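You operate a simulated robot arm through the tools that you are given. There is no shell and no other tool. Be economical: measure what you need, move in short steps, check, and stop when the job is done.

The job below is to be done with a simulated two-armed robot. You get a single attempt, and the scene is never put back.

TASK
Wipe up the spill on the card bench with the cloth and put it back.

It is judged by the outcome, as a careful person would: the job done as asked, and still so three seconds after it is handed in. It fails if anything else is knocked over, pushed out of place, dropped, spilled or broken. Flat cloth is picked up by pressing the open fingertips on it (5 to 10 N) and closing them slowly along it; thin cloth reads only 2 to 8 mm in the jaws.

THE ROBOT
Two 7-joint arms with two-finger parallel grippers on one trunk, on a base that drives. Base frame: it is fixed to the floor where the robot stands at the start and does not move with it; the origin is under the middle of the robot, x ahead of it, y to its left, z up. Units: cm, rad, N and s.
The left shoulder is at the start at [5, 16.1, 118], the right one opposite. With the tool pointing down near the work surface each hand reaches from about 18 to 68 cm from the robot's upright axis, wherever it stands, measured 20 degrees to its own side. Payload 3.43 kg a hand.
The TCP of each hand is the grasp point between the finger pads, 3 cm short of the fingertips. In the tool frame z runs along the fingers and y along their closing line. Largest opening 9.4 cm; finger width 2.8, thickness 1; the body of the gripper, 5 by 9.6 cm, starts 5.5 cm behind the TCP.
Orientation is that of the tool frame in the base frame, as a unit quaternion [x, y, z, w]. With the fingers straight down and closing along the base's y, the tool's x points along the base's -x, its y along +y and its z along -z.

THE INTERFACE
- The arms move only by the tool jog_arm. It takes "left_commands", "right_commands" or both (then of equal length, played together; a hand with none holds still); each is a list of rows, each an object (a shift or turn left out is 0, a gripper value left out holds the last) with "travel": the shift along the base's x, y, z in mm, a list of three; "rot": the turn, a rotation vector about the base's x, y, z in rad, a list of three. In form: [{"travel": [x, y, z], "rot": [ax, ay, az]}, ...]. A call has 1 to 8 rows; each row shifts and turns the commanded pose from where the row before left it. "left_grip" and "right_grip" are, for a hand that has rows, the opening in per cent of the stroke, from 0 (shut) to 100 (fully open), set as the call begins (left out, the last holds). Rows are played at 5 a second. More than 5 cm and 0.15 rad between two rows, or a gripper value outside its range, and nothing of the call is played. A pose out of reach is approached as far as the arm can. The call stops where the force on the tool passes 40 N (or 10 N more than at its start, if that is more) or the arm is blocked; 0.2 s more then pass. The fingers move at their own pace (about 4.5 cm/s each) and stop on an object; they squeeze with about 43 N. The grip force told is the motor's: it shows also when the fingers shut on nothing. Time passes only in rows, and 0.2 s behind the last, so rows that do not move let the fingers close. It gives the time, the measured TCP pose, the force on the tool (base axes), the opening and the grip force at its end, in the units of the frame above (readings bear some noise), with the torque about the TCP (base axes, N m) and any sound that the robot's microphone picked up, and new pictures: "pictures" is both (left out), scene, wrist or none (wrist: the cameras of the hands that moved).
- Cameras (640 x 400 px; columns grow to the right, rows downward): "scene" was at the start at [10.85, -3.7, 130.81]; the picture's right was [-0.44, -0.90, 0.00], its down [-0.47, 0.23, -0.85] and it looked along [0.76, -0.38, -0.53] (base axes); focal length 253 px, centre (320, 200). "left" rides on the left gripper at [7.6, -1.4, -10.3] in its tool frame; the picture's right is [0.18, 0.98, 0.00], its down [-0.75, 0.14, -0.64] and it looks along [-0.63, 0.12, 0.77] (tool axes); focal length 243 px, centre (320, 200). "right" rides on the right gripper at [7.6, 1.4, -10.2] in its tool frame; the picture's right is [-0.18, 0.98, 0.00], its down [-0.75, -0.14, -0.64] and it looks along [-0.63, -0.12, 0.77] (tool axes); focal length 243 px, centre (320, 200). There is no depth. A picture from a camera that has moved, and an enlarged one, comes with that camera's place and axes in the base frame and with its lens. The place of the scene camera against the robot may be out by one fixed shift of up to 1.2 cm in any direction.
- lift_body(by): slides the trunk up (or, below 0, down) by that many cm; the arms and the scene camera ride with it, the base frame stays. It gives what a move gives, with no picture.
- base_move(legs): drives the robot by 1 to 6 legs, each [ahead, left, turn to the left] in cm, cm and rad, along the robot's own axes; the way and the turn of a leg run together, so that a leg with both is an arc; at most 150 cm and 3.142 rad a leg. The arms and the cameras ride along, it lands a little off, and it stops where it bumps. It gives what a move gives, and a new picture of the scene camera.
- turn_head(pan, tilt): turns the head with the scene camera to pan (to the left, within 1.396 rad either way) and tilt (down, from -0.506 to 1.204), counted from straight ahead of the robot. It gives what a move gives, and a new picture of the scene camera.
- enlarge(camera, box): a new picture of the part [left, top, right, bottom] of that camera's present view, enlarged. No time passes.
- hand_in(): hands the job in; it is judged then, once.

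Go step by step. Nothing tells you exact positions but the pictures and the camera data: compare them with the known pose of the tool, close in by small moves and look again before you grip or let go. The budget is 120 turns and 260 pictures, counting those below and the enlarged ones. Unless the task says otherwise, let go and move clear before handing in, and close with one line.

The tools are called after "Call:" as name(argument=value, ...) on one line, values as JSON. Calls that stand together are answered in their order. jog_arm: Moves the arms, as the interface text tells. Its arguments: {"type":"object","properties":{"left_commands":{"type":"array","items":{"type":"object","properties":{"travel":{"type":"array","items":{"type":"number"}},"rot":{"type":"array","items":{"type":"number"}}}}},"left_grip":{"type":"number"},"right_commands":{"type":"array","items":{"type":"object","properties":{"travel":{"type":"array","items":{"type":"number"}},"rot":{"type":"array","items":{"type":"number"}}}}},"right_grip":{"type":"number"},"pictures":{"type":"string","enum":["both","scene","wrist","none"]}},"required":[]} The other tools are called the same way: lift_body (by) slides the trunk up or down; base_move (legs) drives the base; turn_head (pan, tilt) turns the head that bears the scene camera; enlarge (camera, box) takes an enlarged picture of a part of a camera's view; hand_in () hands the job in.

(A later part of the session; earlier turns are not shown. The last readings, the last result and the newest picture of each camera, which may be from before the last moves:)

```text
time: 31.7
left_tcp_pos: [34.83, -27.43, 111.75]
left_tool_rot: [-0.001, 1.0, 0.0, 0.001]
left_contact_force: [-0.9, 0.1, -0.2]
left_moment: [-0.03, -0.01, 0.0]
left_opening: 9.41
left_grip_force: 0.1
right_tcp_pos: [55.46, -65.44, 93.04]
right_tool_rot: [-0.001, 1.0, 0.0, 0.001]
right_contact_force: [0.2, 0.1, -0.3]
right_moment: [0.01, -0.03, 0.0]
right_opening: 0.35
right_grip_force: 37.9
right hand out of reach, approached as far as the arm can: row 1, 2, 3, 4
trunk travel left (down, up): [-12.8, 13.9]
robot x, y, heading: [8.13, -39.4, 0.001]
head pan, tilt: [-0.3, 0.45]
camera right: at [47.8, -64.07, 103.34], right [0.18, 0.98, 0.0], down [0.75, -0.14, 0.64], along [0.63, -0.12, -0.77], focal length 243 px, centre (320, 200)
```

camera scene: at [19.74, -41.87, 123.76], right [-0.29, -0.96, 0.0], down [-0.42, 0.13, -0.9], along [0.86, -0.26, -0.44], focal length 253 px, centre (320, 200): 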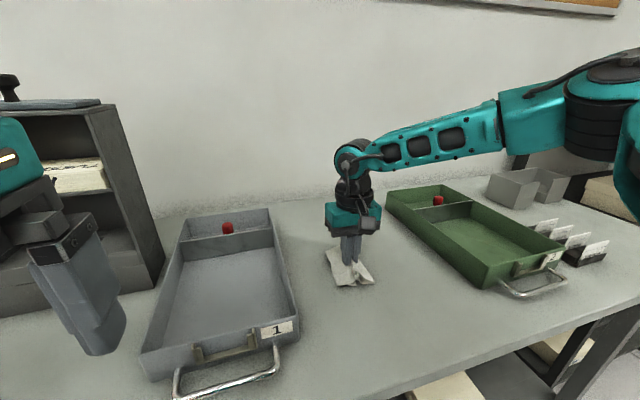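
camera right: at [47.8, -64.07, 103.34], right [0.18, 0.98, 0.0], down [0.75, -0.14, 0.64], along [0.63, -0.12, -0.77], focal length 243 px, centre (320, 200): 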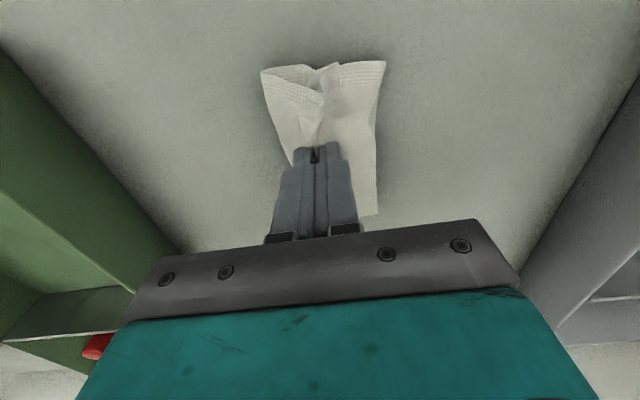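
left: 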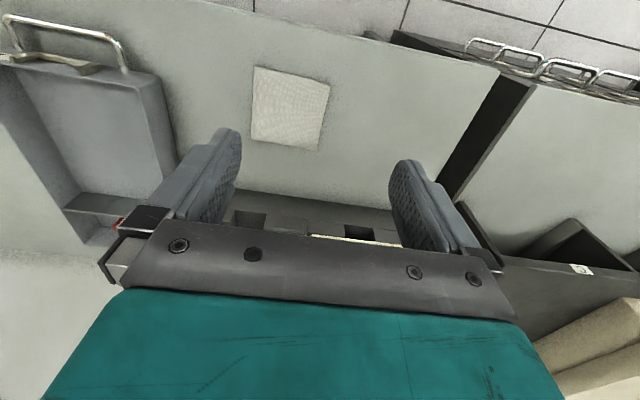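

The far strokes were out of reach. I'll lift the cloth and lower the trunk further to gain reach.

Call:
jog_arm(right_commands=[{"travel": [0, 0, 40]}, {"travel": [0, 0, 40]}, {"travel": [0, 0, 20]}], pictures="none")

Call:
lift_body(by=-6)

Call:
jog_arm(right_commands=[{"travel": [30, 0, 0]}, {"travel": [30, 0, 0]}, {"travel": [30, 0, 0]}, {"travel": [30, 0, 0]}])

```text
time: 32.5
left_tcp_pos: [34.81, -27.31, 111.85]
left_tool_rot: [-0.001, 1.0, 0.0, 0.0]
left_contact_force: [0.0, 0.2, 0.0]
left_moment: [-0.03, 0.0, 0.01]
left_opening: 9.39
left_grip_force: 0.0
right_tcp_pos: [55.31, -65.26, 103.0]
right_tool_rot: [-0.001, 1.0, 0.001, 0.0]
right_contact_force: [0.1, -0.2, 0.1]
right_moment: [0.02, 0.0, 0.01]
right_opening: 0.32
right_grip_force: 37.8
trunk travel left (down, up): [-12.8, 13.9]
robot x, y, heading: [8.27, -39.53, -0.002]
head pan, tilt: [-0.3, 0.45]
```

```text
time: 33.5
left_tcp_pos: [34.82, -27.45, 105.83]
left_tool_rot: [0.0, 1.0, 0.0, 0.0]
left_contact_force: [-0.4, 0.7, 0.6]
left_moment: [0.01, -0.01, 0.02]
left_opening: 9.4
left_grip_force: 0.0
right_tcp_pos: [55.46, -65.36, 96.96]
right_tool_rot: [-0.001, 1.0, 0.001, 0.0]
right_contact_force: [-0.4, 0.2, 0.0]
right_moment: [0.01, -0.04, 0.04]
right_opening: 0.34
right_grip_force: 37.6
trunk travel left (down, up): [-6.8, 19.9]
robot x, y, heading: [8.22, -39.51, 0.003]
head pan, tilt: [-0.3, 0.45]
```

```text
time: 34.5
left_tcp_pos: [34.9, -27.4, 105.77]
left_tool_rot: [-0.001, 1.0, 0.001, 0.0]
left_contact_force: [-1.0, -0.8, 0.3]
left_moment: [0.01, -0.01, 0.0]
left_opening: 9.42
left_grip_force: 0.0
right_tcp_pos: [65.17, -66.36, 96.93]
right_tool_rot: [-0.001, 1.0, 0.001, 0.0]
right_contact_force: [0.5, 0.5, 0.0]
right_moment: [0.01, 0.01, -0.02]
right_opening: 0.32
right_grip_force: 37.8
right hand out of reach, approached as far as the arm can: row 4
trunk travel left (down, up): [-6.8, 19.9]
robot x, y, heading: [8.06, -39.16, -0.002]
head pan, tilt: [-0.3, 0.45]
camera scene: at [19.72, -41.87, 117.76], right [-0.29, -0.96, 0.0], down [-0.42, 0.13, -0.9], along [0.86, -0.27, -0.43], focal length 253 px, centre (320, 200)
camera right: at [57.46, -65.03, 107.21], right [0.18, 0.98, 0.0], down [0.75, -0.14, 0.64], along [0.63, -0.12, -0.77], focal length 243 px, centre (320, 200)
```

scene: 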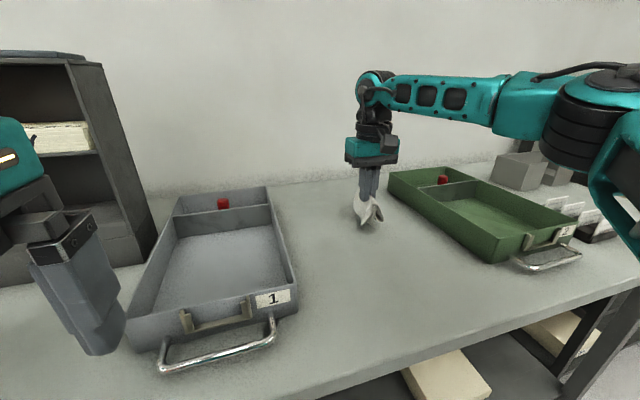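
right: 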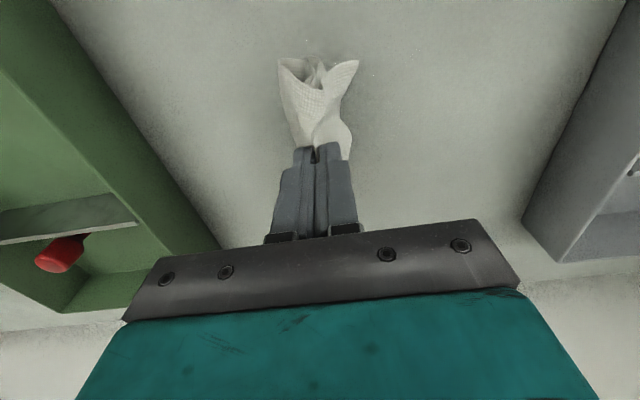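

Call:
enlarge(camera="right", box=[240, 0, 480, 150])

Call:
turn_head(pan=-0.7, tilt=0.6)

```text
2.67 times, centred on (360, 75) of right
camera zoom: at [57.46, -65.03, 107.21], right [0.18, 0.98, 0.0], down [0.75, -0.14, 0.64], along [0.63, -0.12, -0.77], focal length 647 px, centre (213, 533)
```

zoom: 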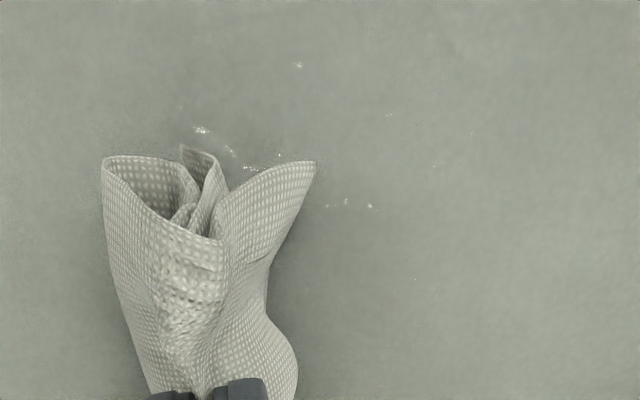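

```text
time: 35.4
left_tcp_pos: [34.9, -27.42, 105.79]
left_tool_rot: [-0.001, 1.0, 0.0, 0.0]
left_contact_force: [0.2, -0.9, -0.6]
left_moment: [0.02, -0.02, -0.01]
left_opening: 9.4
left_grip_force: 0.1
right_tcp_pos: [65.15, -66.37, 96.89]
right_tool_rot: [-0.001, 1.0, 0.0, 0.001]
right_contact_force: [-0.7, -1.0, -0.1]
right_moment: [0.0, 0.03, 0.02]
right_opening: 0.33
right_grip_force: 38.0
trunk travel left (down, up): [-6.8, 19.9]
robot x, y, heading: [8.45, -39.29, -0.002]
head pan, tilt: [-0.7, 0.6]
camera scene: at [17.73, -44.84, 116.4], right [-0.64, -0.77, 0.0], down [-0.43, 0.36, -0.83], along [0.63, -0.53, -0.56], focal length 253 px, centre (320, 200)
```

scene: 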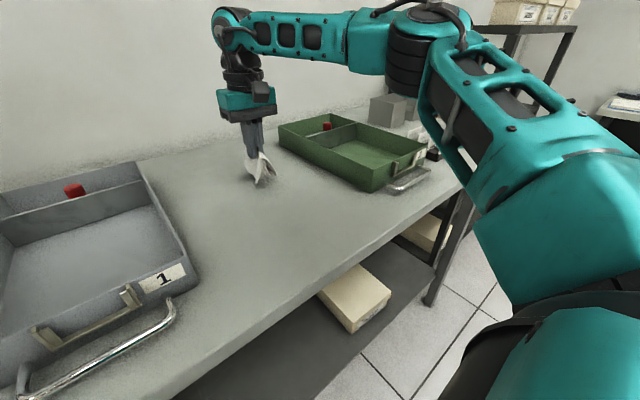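

Bright glints mark the wet rim around x 59–63, y -66…-62, confirming the place. Lower the trunk a bit more so the far part is reachable.

Call:
jog_arm(right_commands=[{"travel": [-30, 0, 35]}, {"travel": [-20, 0, 35]}], pictures="none")

Call:
lift_body(by=-6)

Call:
jog_arm(right_commands=[{"travel": [30, 15, 0]}, {"travel": [30, 15, 0]}, {"travel": [30, 0, 0]}, {"travel": [20, 0, 0]}], pictures="scene")

```text
time: 36.0
left_tcp_pos: [34.75, -27.39, 105.76]
left_tool_rot: [0.0, 1.0, 0.0, 0.001]
left_contact_force: [-0.1, 0.1, -0.4]
left_moment: [-0.05, -0.04, 0.04]
left_opening: 9.4
left_grip_force: 0.1
right_tcp_pos: [59.76, -66.11, 103.79]
right_tool_rot: [0.0, 1.0, 0.001, 0.001]
right_contact_force: [0.2, -0.3, 0.8]
right_moment: [0.0, 0.02, 0.04]
right_opening: 0.35
right_grip_force: 38.1
trunk travel left (down, up): [-6.8, 19.9]
robot x, y, heading: [7.99, -39.11, 0.003]
head pan, tilt: [-0.7, 0.6]
```

```text
time: 37.0
left_tcp_pos: [34.83, -27.39, 99.91]
left_tool_rot: [-0.001, 1.0, 0.001, 0.0]
left_contact_force: [-0.5, 0.3, 0.0]
left_moment: [0.0, -0.01, 0.0]
left_opening: 9.4
left_grip_force: 0.1
right_tcp_pos: [59.76, -66.16, 97.87]
right_tool_rot: [-0.001, 1.0, 0.001, 0.0]
right_contact_force: [0.0, 0.1, 0.6]
right_moment: [0.0, -0.04, 0.0]
right_opening: 0.35
right_grip_force: 37.5
trunk travel left (down, up): [-0.8, 25.9]
robot x, y, heading: [8.25, -39.2, 0.004]
head pan, tilt: [-0.7, 0.6]
```

```text
time: 38.0
left_tcp_pos: [34.99, -27.4, 99.87]
left_tool_rot: [0.0, 1.0, 0.0, 0.0]
left_contact_force: [-0.3, 0.0, -0.3]
left_moment: [0.02, 0.02, -0.02]
left_opening: 9.44
left_grip_force: 0.0
right_tcp_pos: [64.19, -66.1, 95.98]
right_tool_rot: [-0.001, 1.0, 0.001, 0.002]
right_contact_force: [0.5, -0.5, 0.4]
right_moment: [0.02, -0.01, 0.0]
right_opening: 0.33
right_grip_force: 38.5
right hand out of reach, approached as far as the arm can: row 2, 3, 4
trunk travel left (down, up): [-0.8, 25.9]
robot x, y, heading: [8.21, -39.47, 0.005]
head pan, tilt: [-0.7, 0.6]
camera scene: at [17.73, -44.85, 110.4], right [-0.64, -0.77, 0.0], down [-0.43, 0.36, -0.83], along [0.63, -0.53, -0.56], focal length 253 px, centre (320, 200)
```

scene: 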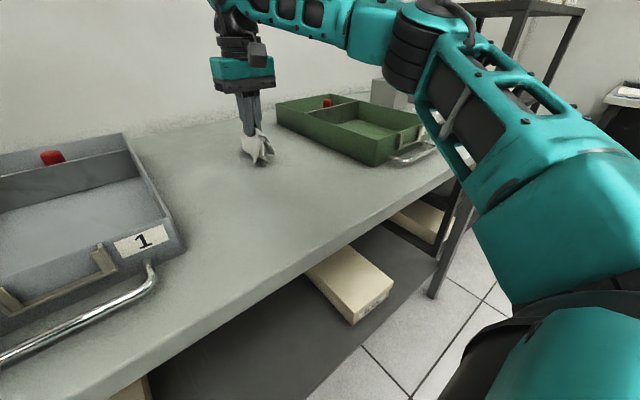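

Reach doesn't gain from that; it seems a cross-body/wrist limit. I'll test whether yawing the hand frees it.

Call:
jog_arm(right_commands=[{"rot": [0, 0, 0.14]}, {"rot": [0, 0, 0.14]}, {"rot": [0, 0, 0.14]}, {"travel": [20, 0, 0]}, {"travel": [20, 0, 0]}, {"travel": [20, 20, 0]}], pictures="wrist")

```text
time: 39.4
left_tcp_pos: [34.8, -27.33, 99.74]
left_tool_rot: [0.0, 1.0, 0.0, 0.0]
left_contact_force: [-0.5, -0.8, -0.1]
left_moment: [0.03, 0.0, 0.03]
left_opening: 9.37
left_grip_force: 0.1
right_tcp_pos: [63.16, -63.27, 94.86]
right_tool_rot: [-0.209, 0.978, 0.001, 0.0]
right_contact_force: [0.3, -0.1, 0.3]
right_moment: [0.04, 0.01, -0.02]
right_opening: 0.35
right_grip_force: 38.2
right hand out of reach, approached as far as the arm can: row 3, 4, 5, 6
trunk travel left (down, up): [-0.8, 25.9]
robot x, y, heading: [7.97, -38.98, 0.001]
head pan, tilt: [-0.7, 0.6]
camera right: at [55.54, -65.11, 105.09], right [-0.23, 0.97, 0.0], down [0.74, 0.18, 0.64], along [0.62, 0.15, -0.77], focal length 243 px, centre (320, 200)
```

right: 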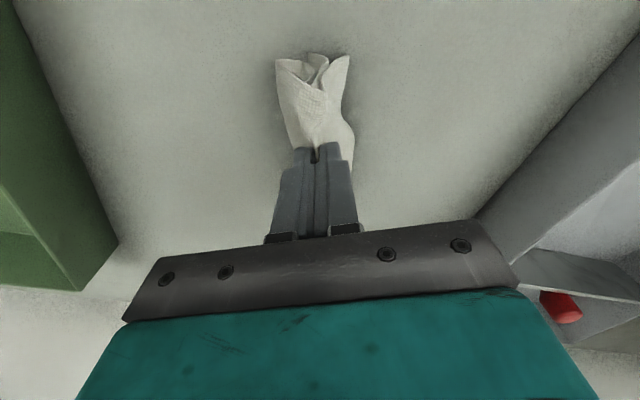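

Yaw doesn't help. I'll undo it, go back to the better trunk height, and tilt the fingers forward about 0.35 rad instead, which brings the tips further out.

Call:
jog_arm(right_commands=[{"travel": [-15, -5, 20]}, {"travel": [-15, -5, 10], "rot": [0, 0, -0.14]}, {"rot": [0, 0, -0.14]}, {"rot": [0, 0, -0.14]}], pictures="none")

Call:
lift_body(by=6)

Call:
jog_arm(right_commands=[{"rot": [0, -0.12, 0]}, {"rot": [0, -0.12, 0]}, {"rot": [0, -0.12, 0]}], pictures="scene")

```text
time: 40.4
left_tcp_pos: [34.85, -27.39, 99.71]
left_tool_rot: [-0.002, 1.0, 0.0, 0.0]
left_contact_force: [-1.4, -0.4, -0.7]
left_moment: [-0.01, 0.03, -0.01]
left_opening: 9.41
left_grip_force: 0.0
right_tcp_pos: [60.18, -64.26, 97.77]
right_tool_rot: [0.0, 1.0, 0.001, 0.0]
right_contact_force: [0.6, 0.0, -0.9]
right_moment: [0.02, -0.01, 0.02]
right_opening: 0.34
right_grip_force: 37.8
trunk travel left (down, up): [-0.8, 25.9]
robot x, y, heading: [8.28, -39.43, 0.001]
head pan, tilt: [-0.7, 0.6]
```

```text
time: 41.4
left_tcp_pos: [34.88, -27.42, 105.78]
left_tool_rot: [0.0, 1.0, 0.0, 0.0]
left_contact_force: [-0.7, 0.3, -0.4]
left_moment: [0.03, 0.0, -0.01]
left_opening: 9.38
left_grip_force: 0.0
right_tcp_pos: [60.37, -64.24, 103.84]
right_tool_rot: [-0.001, 1.0, 0.001, -0.001]
right_contact_force: [0.7, -0.5, 0.1]
right_moment: [-0.01, 0.0, 0.0]
right_opening: 0.32
right_grip_force: 37.9
trunk travel left (down, up): [-6.8, 19.9]
robot x, y, heading: [7.69, -39.28, 0.001]
head pan, tilt: [-0.7, 0.6]
```

```text
time: 42.2
left_tcp_pos: [34.75, -27.46, 105.78]
left_tool_rot: [-0.001, 1.0, 0.0, 0.001]
left_contact_force: [-0.2, -0.4, 0.0]
left_moment: [0.03, 0.0, -0.01]
left_opening: 9.37
left_grip_force: 0.1
right_tcp_pos: [60.23, -64.18, 103.78]
right_tool_rot: [-0.001, 0.983, 0.001, 0.181]
right_contact_force: [0.4, 0.0, -0.6]
right_moment: [-0.01, 0.03, 0.01]
right_opening: 0.31
right_grip_force: 37.7
trunk travel left (down, up): [-6.8, 19.9]
robot x, y, heading: [7.86, -39.27, 0.004]
head pan, tilt: [-0.7, 0.6]
camera scene: at [17.71, -44.85, 116.4], right [-0.64, -0.77, 0.0], down [-0.43, 0.36, -0.83], along [0.63, -0.53, -0.56], focal length 253 px, centre (320, 200)
```

scene: 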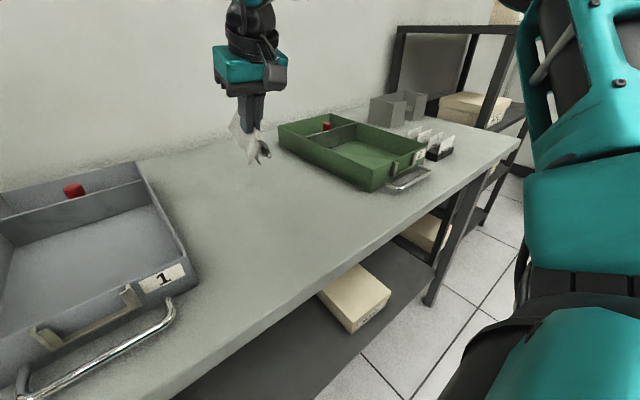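

The arm reconfigured nicely with elbow up. Test reach to the far side above the bench.

Call:
jog_arm(right_commands=[{"travel": [25, 10, -20]}, {"travel": [25, 10, -20]}, {"travel": [20, 10, -20]}])

```text
time: 43.0
left_tcp_pos: [34.82, -27.43, 105.81]
left_tool_rot: [0.0, 1.0, 0.001, 0.0]
left_contact_force: [-1.2, 0.7, 0.2]
left_moment: [0.0, 0.02, -0.01]
left_opening: 9.41
left_grip_force: 0.0
right_tcp_pos: [67.42, -61.41, 97.78]
right_tool_rot: [-0.001, 0.984, 0.001, 0.18]
right_contact_force: [-0.4, -0.1, 0.0]
right_moment: [-0.01, -0.01, 0.01]
right_opening: 0.32
right_grip_force: 37.5
trunk travel left (down, up): [-6.8, 19.9]
robot x, y, heading: [8.43, -39.68, 0.006]
head pan, tilt: [-0.7, 0.6]
camera scene: at [17.76, -44.85, 116.4], right [-0.64, -0.77, 0.0], down [-0.43, 0.36, -0.82], along [0.63, -0.53, -0.57], focal length 253 px, centre (320, 200)
camera right: at [56.52, -60.02, 104.74], right [0.17, 0.98, 0.07], down [0.48, -0.14, 0.87], along [0.86, -0.12, -0.49], focal length 243 px, centre (320, 200)
```

scene: 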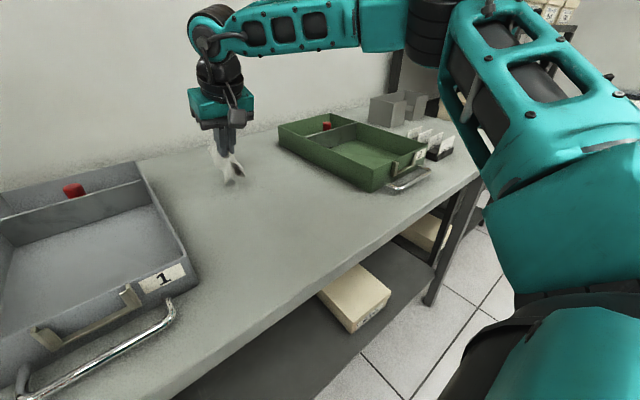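
right: 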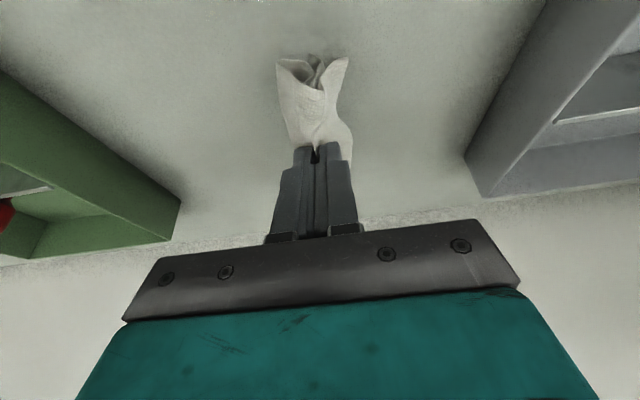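

Reach is good now. Lower to contact at the far side.

Call:
jog_arm(right_commands=[{"travel": [0, 10, -30]}, {"travel": [0, 0, -25]}, {"travel": [0, 0, -7]}, {"travel": [0, 0, 0]}], pictures="none")

```text
time: 44.0
left_tcp_pos: [34.74, -27.49, 105.89]
left_tool_rot: [-0.001, 1.0, 0.0, 0.001]
left_contact_force: [0.5, 0.3, -0.7]
left_moment: [0.0, 0.02, -0.02]
left_opening: 9.38
left_grip_force: 0.0
right_tcp_pos: [67.16, -60.41, 91.77]
right_tool_rot: [-0.001, 0.983, 0.002, 0.182]
right_contact_force: [-2.2, -3.0, 12.2]
right_moment: [-0.03, 0.14, 0.07]
right_opening: 0.36
right_grip_force: 38.2
trunk travel left (down, up): [-6.8, 19.9]
robot x, y, heading: [8.19, -39.56, 0.001]
head pan, tilt: [-0.7, 0.6]
```

Contact at 12 N. Wipe towards the robot, step right, and back.

Call:
jog_arm(right_commands=[{"travel": [-25, 0, 0]}, {"travel": [-25, 0, 0]}, {"travel": [-25, 0, 0]}, {"travel": [-20, 0, 0]}, {"travel": [0, -12, 0]}], pictures="none")

Call:
jog_arm(right_commands=[{"travel": [25, 0, 0]}, {"travel": [25, 0, 0]}, {"travel": [25, 0, 0]}, {"travel": [20, 0, 0]}, {"travel": [0, -12, 0]}])

```text
time: 45.2
left_tcp_pos: [34.75, -27.41, 105.91]
left_tool_rot: [-0.001, 1.0, 0.0, 0.0]
left_contact_force: [0.0, -0.4, 1.0]
left_moment: [0.02, 0.02, -0.01]
left_opening: 9.38
left_grip_force: 0.1
right_tcp_pos: [57.7, -61.42, 91.74]
right_tool_rot: [-0.001, 0.984, 0.001, 0.18]
right_contact_force: [-0.5, 3.4, 8.7]
right_moment: [0.14, 0.07, 0.01]
right_opening: 0.33
right_grip_force: 37.8
trunk travel left (down, up): [-6.8, 19.9]
robot x, y, heading: [8.22, -39.19, 0.002]
head pan, tilt: [-0.7, 0.6]
```

```text
time: 46.4
left_tcp_pos: [34.66, -27.37, 105.82]
left_tool_rot: [-0.001, 1.0, -0.001, 0.0]
left_contact_force: [0.3, -0.8, 0.0]
left_moment: [0.0, -0.01, -0.01]
left_opening: 9.42
left_grip_force: 0.0
right_tcp_pos: [67.15, -62.63, 91.83]
right_tool_rot: [-0.001, 0.984, 0.001, 0.18]
right_contact_force: [-0.1, 2.3, 4.7]
right_moment: [0.12, 0.03, 0.02]
right_opening: 0.33
right_grip_force: 38.1
trunk travel left (down, up): [-6.8, 19.9]
robot x, y, heading: [8.33, -39.58, -0.004]
head pan, tilt: [-0.7, 0.6]
camera scene: at [17.69, -44.82, 116.41], right [-0.64, -0.77, 0.0], down [-0.43, 0.36, -0.83], along [0.63, -0.53, -0.56], focal length 253 px, centre (320, 200)
camera right: at [56.34, -61.19, 98.73], right [0.17, 0.98, 0.07], down [0.48, -0.14, 0.87], along [0.86, -0.11, -0.49], focal length 243 px, centre (320, 200)
```

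scene: 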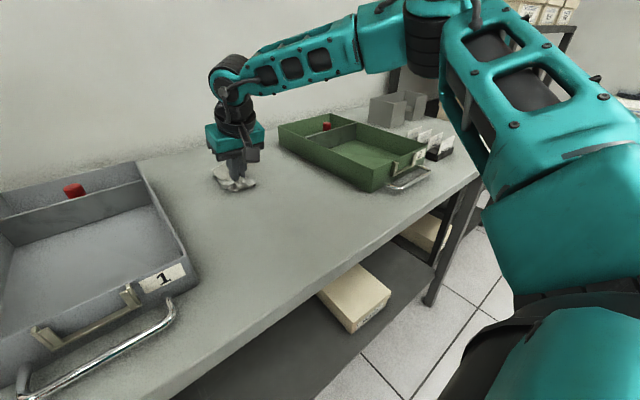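
right: 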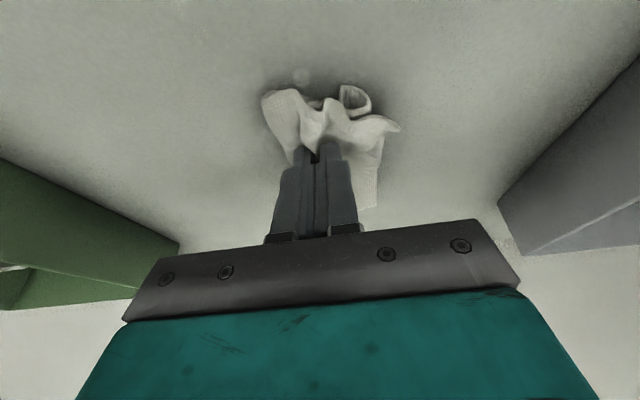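

Wiping works; continue the raster to the right with slightly more pressure.

Call:
jog_arm(right_commands=[{"travel": [-30, 0, -0.7]}, {"travel": [-30, 0, 0]}, {"travel": [-35, 0, 0]}, {"travel": [0, -12, 0]}, {"travel": [30, 0, 0]}, {"travel": [30, 0, 0]}, {"travel": [35, 0, 0]}, {"travel": [0, -12, 0]}], pictures="none")

Call:
jog_arm(right_commands=[{"travel": [-30, 0, 0]}, {"travel": [-30, 0, 0]}, {"travel": [-35, 0, 0]}, {"travel": [0, -12, 0]}, {"travel": [30, 0, 0]}, {"travel": [30, 0, 0]}, {"travel": [35, 0, 0]}, {"travel": [0, -12, 0]}], pictures="none")

Call:
jog_arm(right_commands=[{"travel": [-30, 0, 0]}, {"travel": [-30, 0, 0]}, {"travel": [-35, 0, 0]}, {"travel": [0, -12, 0]}, {"travel": [30, 0, 0]}, {"travel": [30, 0, 0]}, {"travel": [35, 0, 0]}])

```text
time: 48.2
left_tcp_pos: [34.7, -27.37, 105.81]
left_tool_rot: [0.0, 1.0, -0.001, 0.0]
left_contact_force: [0.3, 0.6, 1.4]
left_moment: [0.0, 0.01, -0.01]
left_opening: 9.4
left_grip_force: 0.0
right_tcp_pos: [67.24, -64.88, 91.63]
right_tool_rot: [-0.001, 0.984, 0.001, 0.18]
right_contact_force: [-1.5, 2.4, 8.2]
right_moment: [0.09, 0.11, -0.01]
right_opening: 0.36
right_grip_force: 37.7
trunk travel left (down, up): [-6.8, 19.9]
robot x, y, heading: [8.24, -39.5, 0.003]
head pan, tilt: [-0.7, 0.6]
```

```text
time: 50.0
left_tcp_pos: [34.91, -27.34, 105.79]
left_tool_rot: [-0.001, 1.0, 0.0, 0.0]
left_contact_force: [-0.2, 0.2, 0.2]
left_moment: [-0.03, 0.03, -0.04]
left_opening: 9.38
left_grip_force: 0.0
right_tcp_pos: [67.28, -67.37, 91.7]
right_tool_rot: [-0.001, 0.983, 0.001, 0.181]
right_contact_force: [1.1, 3.5, 11.0]
right_moment: [0.15, 0.09, 0.02]
right_opening: 0.37
right_grip_force: 37.7
trunk travel left (down, up): [-6.8, 19.9]
robot x, y, heading: [8.02, -39.69, -0.003]
head pan, tilt: [-0.7, 0.6]
```

```text
time: 51.6
left_tcp_pos: [34.84, -27.28, 105.88]
left_tool_rot: [-0.001, 1.0, 0.001, 0.0]
left_contact_force: [-0.2, 0.5, 0.3]
left_moment: [-0.01, -0.01, -0.01]
left_opening: 9.41
left_grip_force: 0.1
right_tcp_pos: [67.22, -68.53, 91.71]
right_tool_rot: [-0.001, 0.984, 0.0, 0.18]
right_contact_force: [-0.4, -0.2, 6.5]
right_moment: [0.02, 0.1, 0.01]
right_opening: 0.34
right_grip_force: 37.7
trunk travel left (down, up): [-6.8, 19.9]
robot x, y, heading: [8.23, -39.3, 0.006]
head pan, tilt: [-0.7, 0.6]
camera scene: at [17.65, -44.81, 116.41], right [-0.64, -0.77, 0.0], down [-0.43, 0.36, -0.83], along [0.63, -0.53, -0.56], focal length 253 px, centre (320, 200)
camera right: at [56.38, -67.22, 98.68], right [0.17, 0.98, 0.07], down [0.48, -0.14, 0.87], along [0.86, -0.12, -0.49], focal length 243 px, centre (320, 200)
```

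scene: 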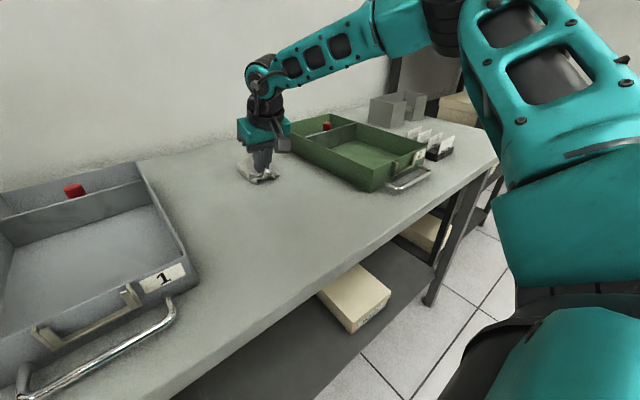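
right: 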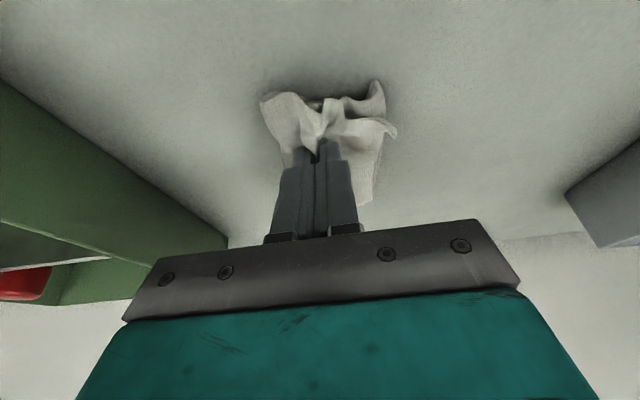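

First pass done. Lift and inspect the surface in a similar view to the one that showed glints.

Call:
jog_arm(right_commands=[{"travel": [0, 0, 40]}, {"travel": [-20, 20, 20], "rot": [0, 0.12, 0]}, {"travel": [0, 0, 0], "rot": [0, 0.12, 0]}, {"travel": [0, 0, 0], "rot": [0, 0.12, 0]}], pictures="wrist")

Call:
enlarge(camera="right", box=[200, 0, 520, 200])

Call:
enlarge(camera="scene", box=[190, 140, 318, 220])

```text
time: 52.6
left_tcp_pos: [34.83, -27.43, 105.79]
left_tool_rot: [-0.001, 1.0, -0.001, -0.001]
left_contact_force: [0.9, -0.5, 0.1]
left_moment: [-0.01, -0.03, 0.01]
left_opening: 9.39
left_grip_force: 0.0
right_tcp_pos: [65.11, -66.59, 97.63]
right_tool_rot: [-0.001, 1.0, 0.0, 0.0]
right_contact_force: [0.6, -0.3, -0.1]
right_moment: [0.01, -0.01, 0.01]
right_opening: 0.32
right_grip_force: 37.9
trunk travel left (down, up): [-6.8, 19.9]
robot x, y, heading: [8.24, -39.46, -0.001]
head pan, tilt: [-0.7, 0.6]
camera right: at [57.57, -65.35, 107.84], right [0.18, 0.98, 0.0], down [0.75, -0.14, 0.64], along [0.63, -0.12, -0.77], focal length 243 px, centre (320, 200)
```

right: 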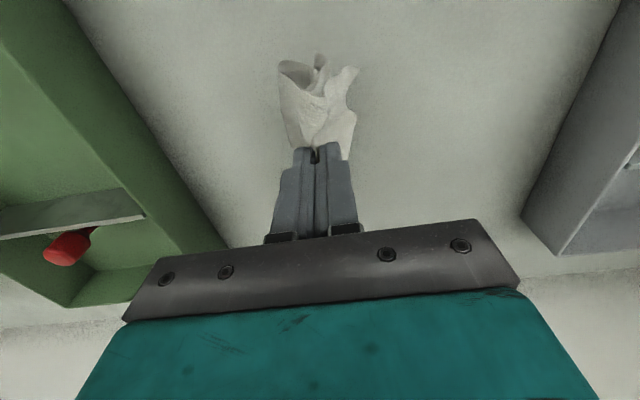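

```text
2.00 times, centred on (360, 100) of right
camera zoom: at [57.57, -65.35, 107.84], right [0.18, 0.98, 0.0], down [0.75, -0.14, 0.64], along [0.63, -0.12, -0.77], focal length 485 px, centre (240, 400)
```

zoom: 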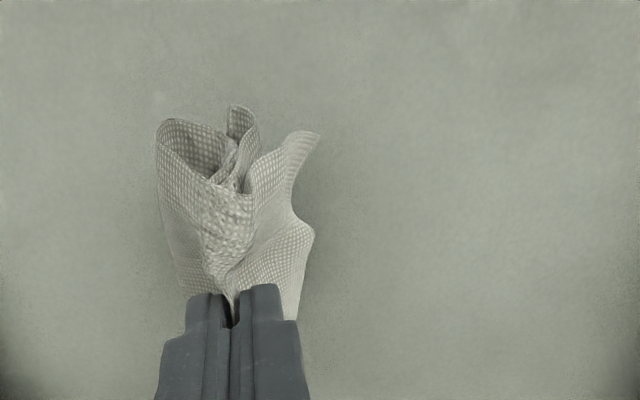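

```text
5.00 times, centred on (254, 180) of scene
camera zoom: at [17.76, -44.87, 116.39], right [-0.64, -0.77, 0.0], down [-0.43, 0.36, -0.82], along [0.63, -0.53, -0.57], focal length 1265 px, centre (650, 300)
```

zoom: 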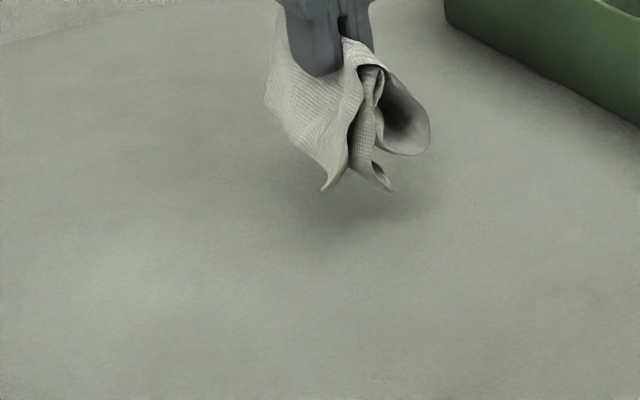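

Glints are gone. I'll retract, back off to the pose where the ring was visible, and compare.

Call:
jog_arm(right_commands=[{"travel": [-20, 10, 40]}, {"travel": [-30, 20, 30]}, {"travel": [-30, 20, 20]}, {"travel": [-30, 20, 10]}], pictures="none")

Call:
lift_body(by=6)

Call:
base_move(legs=[[-8.2, 0, 0]])

Call:
turn_head(pan=-0.4, tilt=0.65)

Call:
enlarge(camera="scene", box=[240, 120, 400, 220])

```text
time: 53.6
left_tcp_pos: [34.91, -27.46, 105.8]
left_tool_rot: [-0.001, 1.0, 0.0, 0.0]
left_contact_force: [-0.1, -1.2, 0.4]
left_moment: [0.04, 0.0, 0.05]
left_opening: 9.4
left_grip_force: 0.0
right_tcp_pos: [54.03, -59.51, 107.67]
right_tool_rot: [0.0, 1.0, 0.001, 0.001]
right_contact_force: [-0.3, 0.0, 0.0]
right_moment: [-0.02, 0.01, 0.01]
right_opening: 0.36
right_grip_force: 38.1
trunk travel left (down, up): [-6.8, 19.9]
robot x, y, heading: [8.26, -39.53, 0.001]
head pan, tilt: [-0.7, 0.6]
```

```text
time: 54.6
left_tcp_pos: [34.8, -27.43, 111.69]
left_tool_rot: [-0.001, 1.0, 0.0, -0.001]
left_contact_force: [1.1, 0.3, -0.6]
left_moment: [-0.01, 0.03, 0.02]
left_opening: 9.42
left_grip_force: 0.1
right_tcp_pos: [54.12, -59.52, 113.53]
right_tool_rot: [0.0, 1.0, 0.001, 0.002]
right_contact_force: [-0.3, 0.7, 0.3]
right_moment: [0.02, 0.02, 0.03]
right_opening: 0.35
right_grip_force: 38.3
trunk travel left (down, up): [-12.8, 13.9]
robot x, y, heading: [8.16, -39.56, 0.004]
head pan, tilt: [-0.7, 0.6]
```

```text
time: 55.7
left_tcp_pos: [26.74, -27.45, 111.81]
left_tool_rot: [0.0, 1.0, 0.001, 0.0]
left_contact_force: [-0.6, -0.4, -0.1]
left_moment: [0.01, -0.05, 0.04]
left_opening: 9.39
left_grip_force: 0.2
right_tcp_pos: [45.8, -59.72, 113.57]
right_tool_rot: [0.0, 1.0, 0.001, 0.001]
right_contact_force: [-0.2, -0.3, 0.0]
right_moment: [0.0, -0.02, 0.02]
right_opening: 0.36
right_grip_force: 37.8
trunk travel left (down, up): [-12.8, 13.9]
robot x, y, heading: [0.33, -39.39, 0.001]
head pan, tilt: [-0.7, 0.6]
camera scene: at [9.5, -44.87, 122.41], right [-0.64, -0.77, 0.0], down [-0.43, 0.36, -0.83], along [0.63, -0.53, -0.56], focal length 253 px, centre (320, 200)
```

scene: 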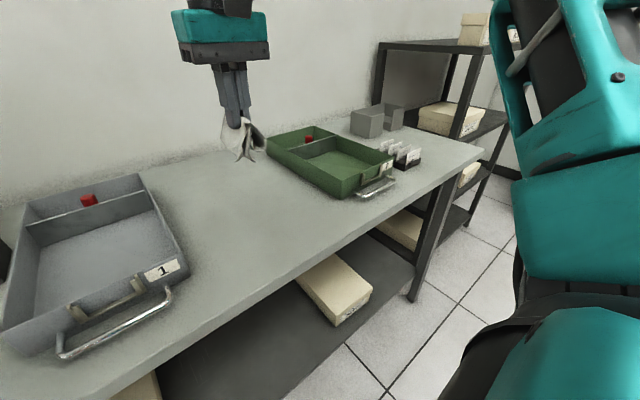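

```text
time: 56.5
left_tcp_pos: [26.75, -27.32, 111.69]
left_tool_rot: [0.0, 1.0, 0.0, 0.0]
left_contact_force: [0.1, -0.6, 0.3]
left_moment: [0.02, 0.03, -0.05]
left_opening: 9.4
left_grip_force: 0.1
right_tcp_pos: [45.95, -59.65, 113.56]
right_tool_rot: [0.0, 1.0, 0.001, 0.001]
right_contact_force: [-0.9, 0.9, -0.7]
right_moment: [0.0, -0.05, 0.0]
right_opening: 0.38
right_grip_force: 37.7
trunk travel left (down, up): [-12.8, 13.9]
robot x, y, heading: [-0.15, -39.18, -0.001]
head pan, tilt: [-0.4, 0.649]
camera scene: at [10.8, -42.56, 121.98], right [-0.39, -0.92, 0.0], down [-0.56, 0.24, -0.8], along [0.73, -0.31, -0.6], focal length 253 px, centre (320, 200)
```

scene: 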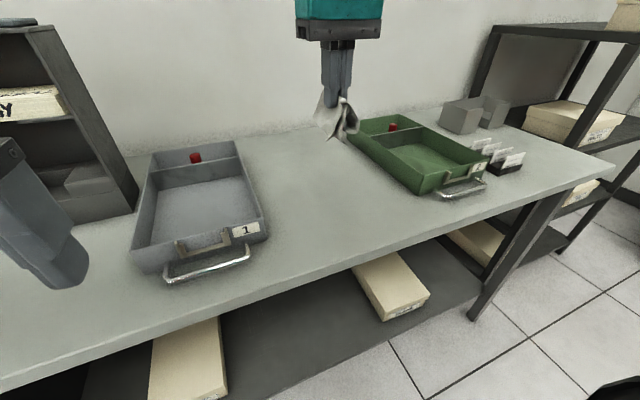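

```text
4.00 times, centred on (320, 170) of scene
camera zoom: at [10.8, -42.56, 121.98], right [-0.39, -0.92, 0.0], down [-0.56, 0.24, -0.8], along [0.73, -0.31, -0.6], focal length 1012 px, centre (320, 320)
```

zoom: 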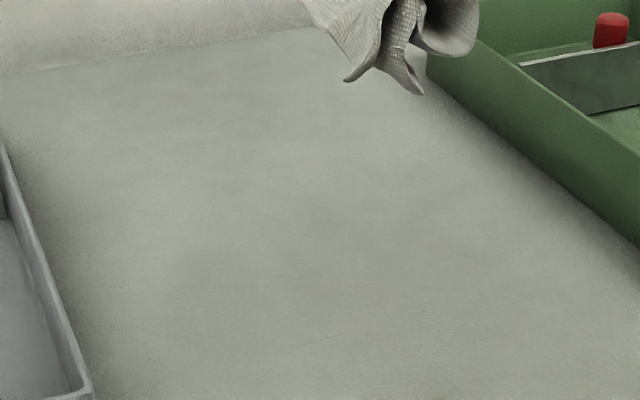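

The ring is gone. Drive back to the cloth's original place, and recheck from the starting viewpoint.

Call:
base_move(legs=[[0, 49.4, 0]])

Call:
turn_head(pan=-0.7, tilt=0.6)

Call:
enlarge(camera="scene", box=[200, 100, 440, 250])

```text
time: 61.4
left_tcp_pos: [26.45, 22.83, 111.85]
left_tool_rot: [-0.004, 1.0, 0.0, 0.0]
left_contact_force: [0.3, -0.6, 0.8]
left_moment: [-0.01, 0.02, -0.01]
left_opening: 9.4
left_grip_force: 0.1
right_tcp_pos: [45.95, -9.2, 113.49]
right_tool_rot: [-0.003, 1.0, 0.001, 0.001]
right_contact_force: [1.2, -0.5, -0.3]
right_moment: [0.0, 0.02, 0.01]
right_opening: 0.36
right_grip_force: 38.0
trunk travel left (down, up): [-12.8, 13.9]
robot x, y, heading: [-0.31, 10.77, 0.002]
head pan, tilt: [-0.4, 0.649]
camera scene: at [10.68, 7.7, 121.97], right [-0.38, -0.92, 0.0], down [-0.56, 0.23, -0.8], along [0.74, -0.31, -0.6], focal length 253 px, centre (320, 200)
```

scene: 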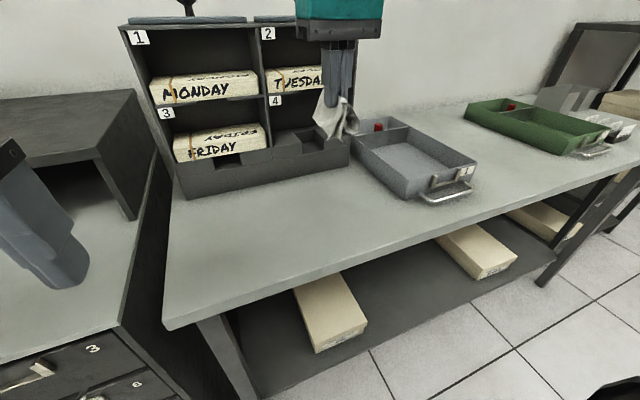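

```text
time: 62.2
left_tcp_pos: [26.5, 22.97, 111.79]
left_tool_rot: [-0.004, 1.0, 0.0, 0.0]
left_contact_force: [-0.3, -0.2, 0.1]
left_moment: [0.0, -0.01, 0.0]
left_opening: 9.4
left_grip_force: 0.0
right_tcp_pos: [45.98, -9.12, 113.59]
right_tool_rot: [-0.003, 1.0, 0.001, 0.001]
right_contact_force: [0.5, 0.6, -0.3]
right_moment: [0.0, 0.0, 0.03]
right_opening: 0.34
right_grip_force: 38.4
trunk travel left (down, up): [-12.8, 13.9]
robot x, y, heading: [-0.49, 10.5, 0.007]
head pan, tilt: [-0.7, 0.6]
camera scene: at [9.46, 5.38, 122.4], right [-0.64, -0.77, 0.0], down [-0.43, 0.36, -0.82], along [0.63, -0.53, -0.57], focal length 253 px, centre (320, 200)
```

scene: 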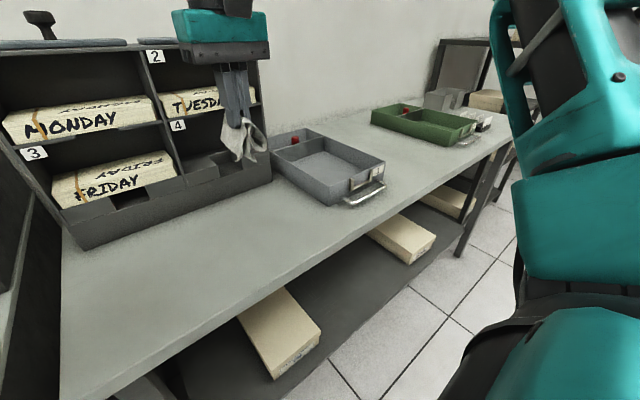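

```text
2.67 times, centred on (320, 175) of scene
camera zoom: at [9.46, 5.38, 122.4], right [-0.64, -0.77, 0.0], down [-0.43, 0.36, -0.82], along [0.63, -0.53, -0.57], focal length 675 px, centre (320, 267)
```

zoom: 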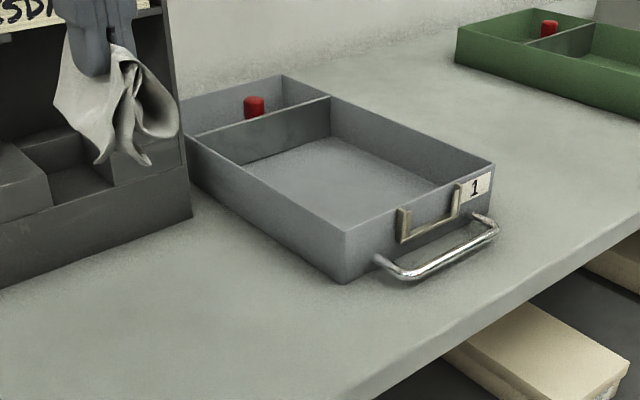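

The bench is clean. Now lower the cloth at its original spot (47.5, -8.4).

Call:
jog_arm(right_commands=[{"travel": [15, 7, -40]}, {"travel": [0, 0, -45]}, {"travel": [0, 0, -45]}, {"travel": [0, 0, -45]}, {"travel": [0, 0, -40]}, {"travel": [0, 0, 0]}], pictures="wrist")

```text
time: 63.6
left_tcp_pos: [26.45, 22.92, 111.75]
left_tool_rot: [-0.004, 1.0, 0.0, -0.001]
left_contact_force: [-0.2, 0.3, -0.3]
left_moment: [-0.03, -0.02, -0.01]
left_opening: 9.41
left_grip_force: 0.1
right_tcp_pos: [47.38, -8.42, 92.24]
right_tool_rot: [-0.002, 1.0, 0.001, 0.001]
right_contact_force: [1.1, -0.1, 0.7]
right_moment: [0.02, -0.01, 0.02]
right_opening: 0.38
right_grip_force: 38.1
trunk travel left (down, up): [-12.8, 13.9]
robot x, y, heading: [-0.24, 10.55, 0.006]
head pan, tilt: [-0.7, 0.6]
camera right: at [39.7, -7.09, 102.4], right [0.18, 0.98, 0.0], down [0.75, -0.14, 0.64], along [0.63, -0.11, -0.77], focal length 243 px, centre (320, 200)
```

right: 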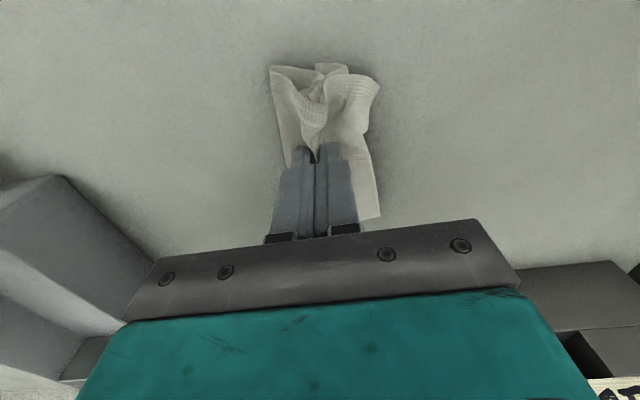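

Press lightly and open in steps so the fingers spread the cloth.

Call:
jog_arm(right_commands=[{"travel": [0, 0, -9]}, {"travel": [0, 0, -2]}, {"travel": [0, 0, 0]}], pictures="none")

Call:
jog_arm(right_commands=[{"travel": [0, 0, 0]}], right_grip=15, pictures="none")

Call:
jog_arm(right_commands=[{"travel": [0, 0, 0]}], right_grip=30, pictures="none")

Call:
jog_arm(right_commands=[{"travel": [0, 0, 0]}, {"travel": [0, 0, 0]}], right_grip=50, pictures="wrist")

```text
time: 64.4
left_tcp_pos: [26.34, 22.83, 111.88]
left_tool_rot: [-0.004, 1.0, 0.0, 0.001]
left_contact_force: [-0.1, -0.5, 0.9]
left_moment: [0.0, 0.0, 0.01]
left_opening: 9.39
left_grip_force: 0.1
right_tcp_pos: [47.37, -8.34, 91.29]
right_tool_rot: [-0.003, 1.0, 0.002, 0.005]
right_contact_force: [1.1, -4.9, 31.7]
right_moment: [0.05, -0.02, 0.0]
right_opening: 0.4
right_grip_force: 38.4
trunk travel left (down, up): [-12.8, 13.9]
robot x, y, heading: [0.03, 10.56, 0.007]
head pan, tilt: [-0.7, 0.6]
```

```text
time: 64.8
left_tcp_pos: [26.26, 22.85, 111.77]
left_tool_rot: [-0.004, 1.0, 0.0, 0.0]
left_contact_force: [0.2, -1.3, -0.5]
left_moment: [-0.01, 0.02, 0.0]
left_opening: 9.37
left_grip_force: 0.0
right_tcp_pos: [47.37, -8.5, 91.38]
right_tool_rot: [-0.001, 1.0, 0.001, 0.005]
right_contact_force: [2.9, -8.5, 36.2]
right_moment: [-0.02, -0.03, 0.03]
right_opening: 0.81
right_grip_force: 0.0
trunk travel left (down, up): [-12.8, 13.9]
robot x, y, heading: [-0.21, 10.63, 0.005]
head pan, tilt: [-0.7, 0.6]
```

```text
time: 65.2
left_tcp_pos: [26.31, 22.84, 111.75]
left_tool_rot: [-0.004, 1.0, 0.0, 0.001]
left_contact_force: [0.2, 0.0, 0.0]
left_moment: [-0.04, -0.01, 0.0]
left_opening: 9.41
left_grip_force: 0.1
right_tcp_pos: [47.33, -8.53, 91.47]
right_tool_rot: [-0.002, 1.0, 0.001, 0.005]
right_contact_force: [1.3, -10.1, 35.7]
right_moment: [0.07, 0.15, 0.02]
right_opening: 2.04
right_grip_force: 0.0
trunk travel left (down, up): [-12.8, 13.9]
robot x, y, heading: [0.13, 10.71, 0.005]
head pan, tilt: [-0.7, 0.6]
```

```text
time: 65.8
left_tcp_pos: [26.34, 23.02, 111.77]
left_tool_rot: [-0.003, 1.0, 0.0, 0.001]
left_contact_force: [-0.4, 0.9, -0.4]
left_moment: [-0.02, 0.02, 0.02]
left_opening: 9.38
left_grip_force: 0.1
right_tcp_pos: [47.41, -8.34, 91.28]
right_tool_rot: [-0.004, 1.0, 0.002, 0.004]
right_contact_force: [0.8, -2.8, 31.5]
right_moment: [0.19, 0.25, 0.05]
right_opening: 4.1
right_grip_force: 0.1
trunk travel left (down, up): [-12.8, 13.9]
robot x, y, heading: [0.01, 10.99, 0.003]
head pan, tilt: [-0.7, 0.6]
camera right: at [39.56, -6.99, 101.53], right [0.18, 0.98, 0.0], down [0.75, -0.14, 0.65], along [0.64, -0.11, -0.76], focal length 243 px, centre (320, 200)
```

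right: 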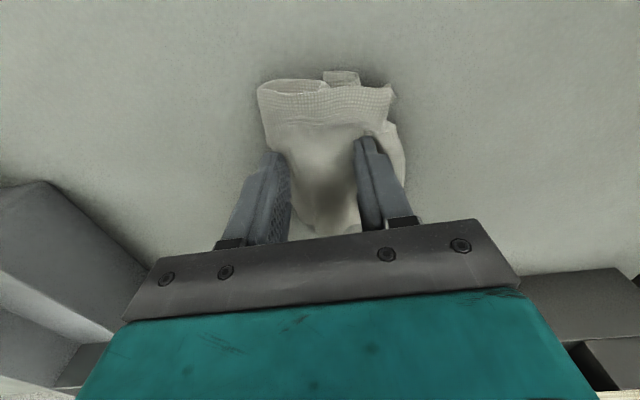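

The cloth spread out in place. Lift away and look.

Call:
jog_arm(right_commands=[{"travel": [0, 0, 10]}, {"travel": [0, 0, 30]}, {"travel": [0, 0, 45]}, {"travel": [0, 0, 45]}])

Call:
turn_head(pan=-0.3, tilt=0.8)

```text
time: 66.8
left_tcp_pos: [26.37, 22.82, 111.7]
left_tool_rot: [-0.003, 1.0, 0.0, 0.0]
left_contact_force: [0.4, -0.6, -0.4]
left_moment: [0.01, 0.0, 0.02]
left_opening: 9.38
left_grip_force: 0.0
right_tcp_pos: [47.24, -8.49, 103.87]
right_tool_rot: [-0.004, 1.0, 0.001, 0.001]
right_contact_force: [-0.8, -0.4, -0.4]
right_moment: [-0.01, 0.0, 0.0]
right_opening: 4.7
right_grip_force: 0.0
trunk travel left (down, up): [-12.8, 13.9]
robot x, y, heading: [-0.36, 10.88, -0.0]
head pan, tilt: [-0.7, 0.6]
camera scene: at [9.43, 5.38, 122.4], right [-0.64, -0.77, 0.0], down [-0.43, 0.36, -0.83], along [0.63, -0.53, -0.56], focal length 253 px, centre (320, 200)
camera right: at [39.62, -7.13, 114.16], right [0.18, 0.98, 0.0], down [0.75, -0.14, 0.64], along [0.63, -0.11, -0.77], focal length 243 px, centre (320, 200)
```

scene: 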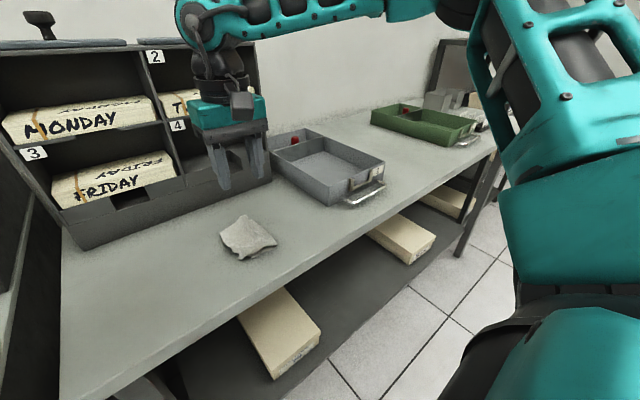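
right: 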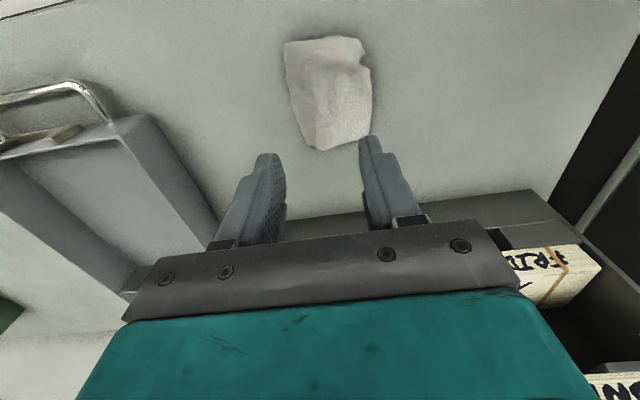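

```text
time: 67.6
left_tcp_pos: [26.41, 22.84, 111.67]
left_tool_rot: [-0.004, 1.0, 0.0, -0.001]
left_contact_force: [-0.2, -0.6, -0.1]
left_moment: [0.01, 0.02, -0.03]
left_opening: 9.39
left_grip_force: 0.1
right_tcp_pos: [47.28, -8.42, 103.84]
right_tool_rot: [-0.002, 1.0, 0.002, 0.0]
right_contact_force: [0.6, -0.4, 0.5]
right_moment: [0.0, 0.0, 0.0]
right_opening: 4.69
right_grip_force: 0.0
trunk travel left (down, up): [-12.8, 13.9]
robot x, y, heading: [-0.29, 10.6, 0.006]
head pan, tilt: [-0.3, 0.799]
camera scene: at [10.38, 8.67, 120.72], right [-0.29, -0.96, 0.0], down [-0.69, 0.21, -0.7], along [0.67, -0.2, -0.72], focal length 253 px, centre (320, 200)
```

scene: 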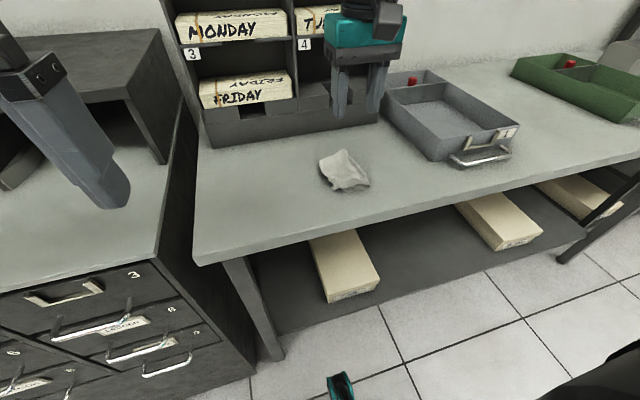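

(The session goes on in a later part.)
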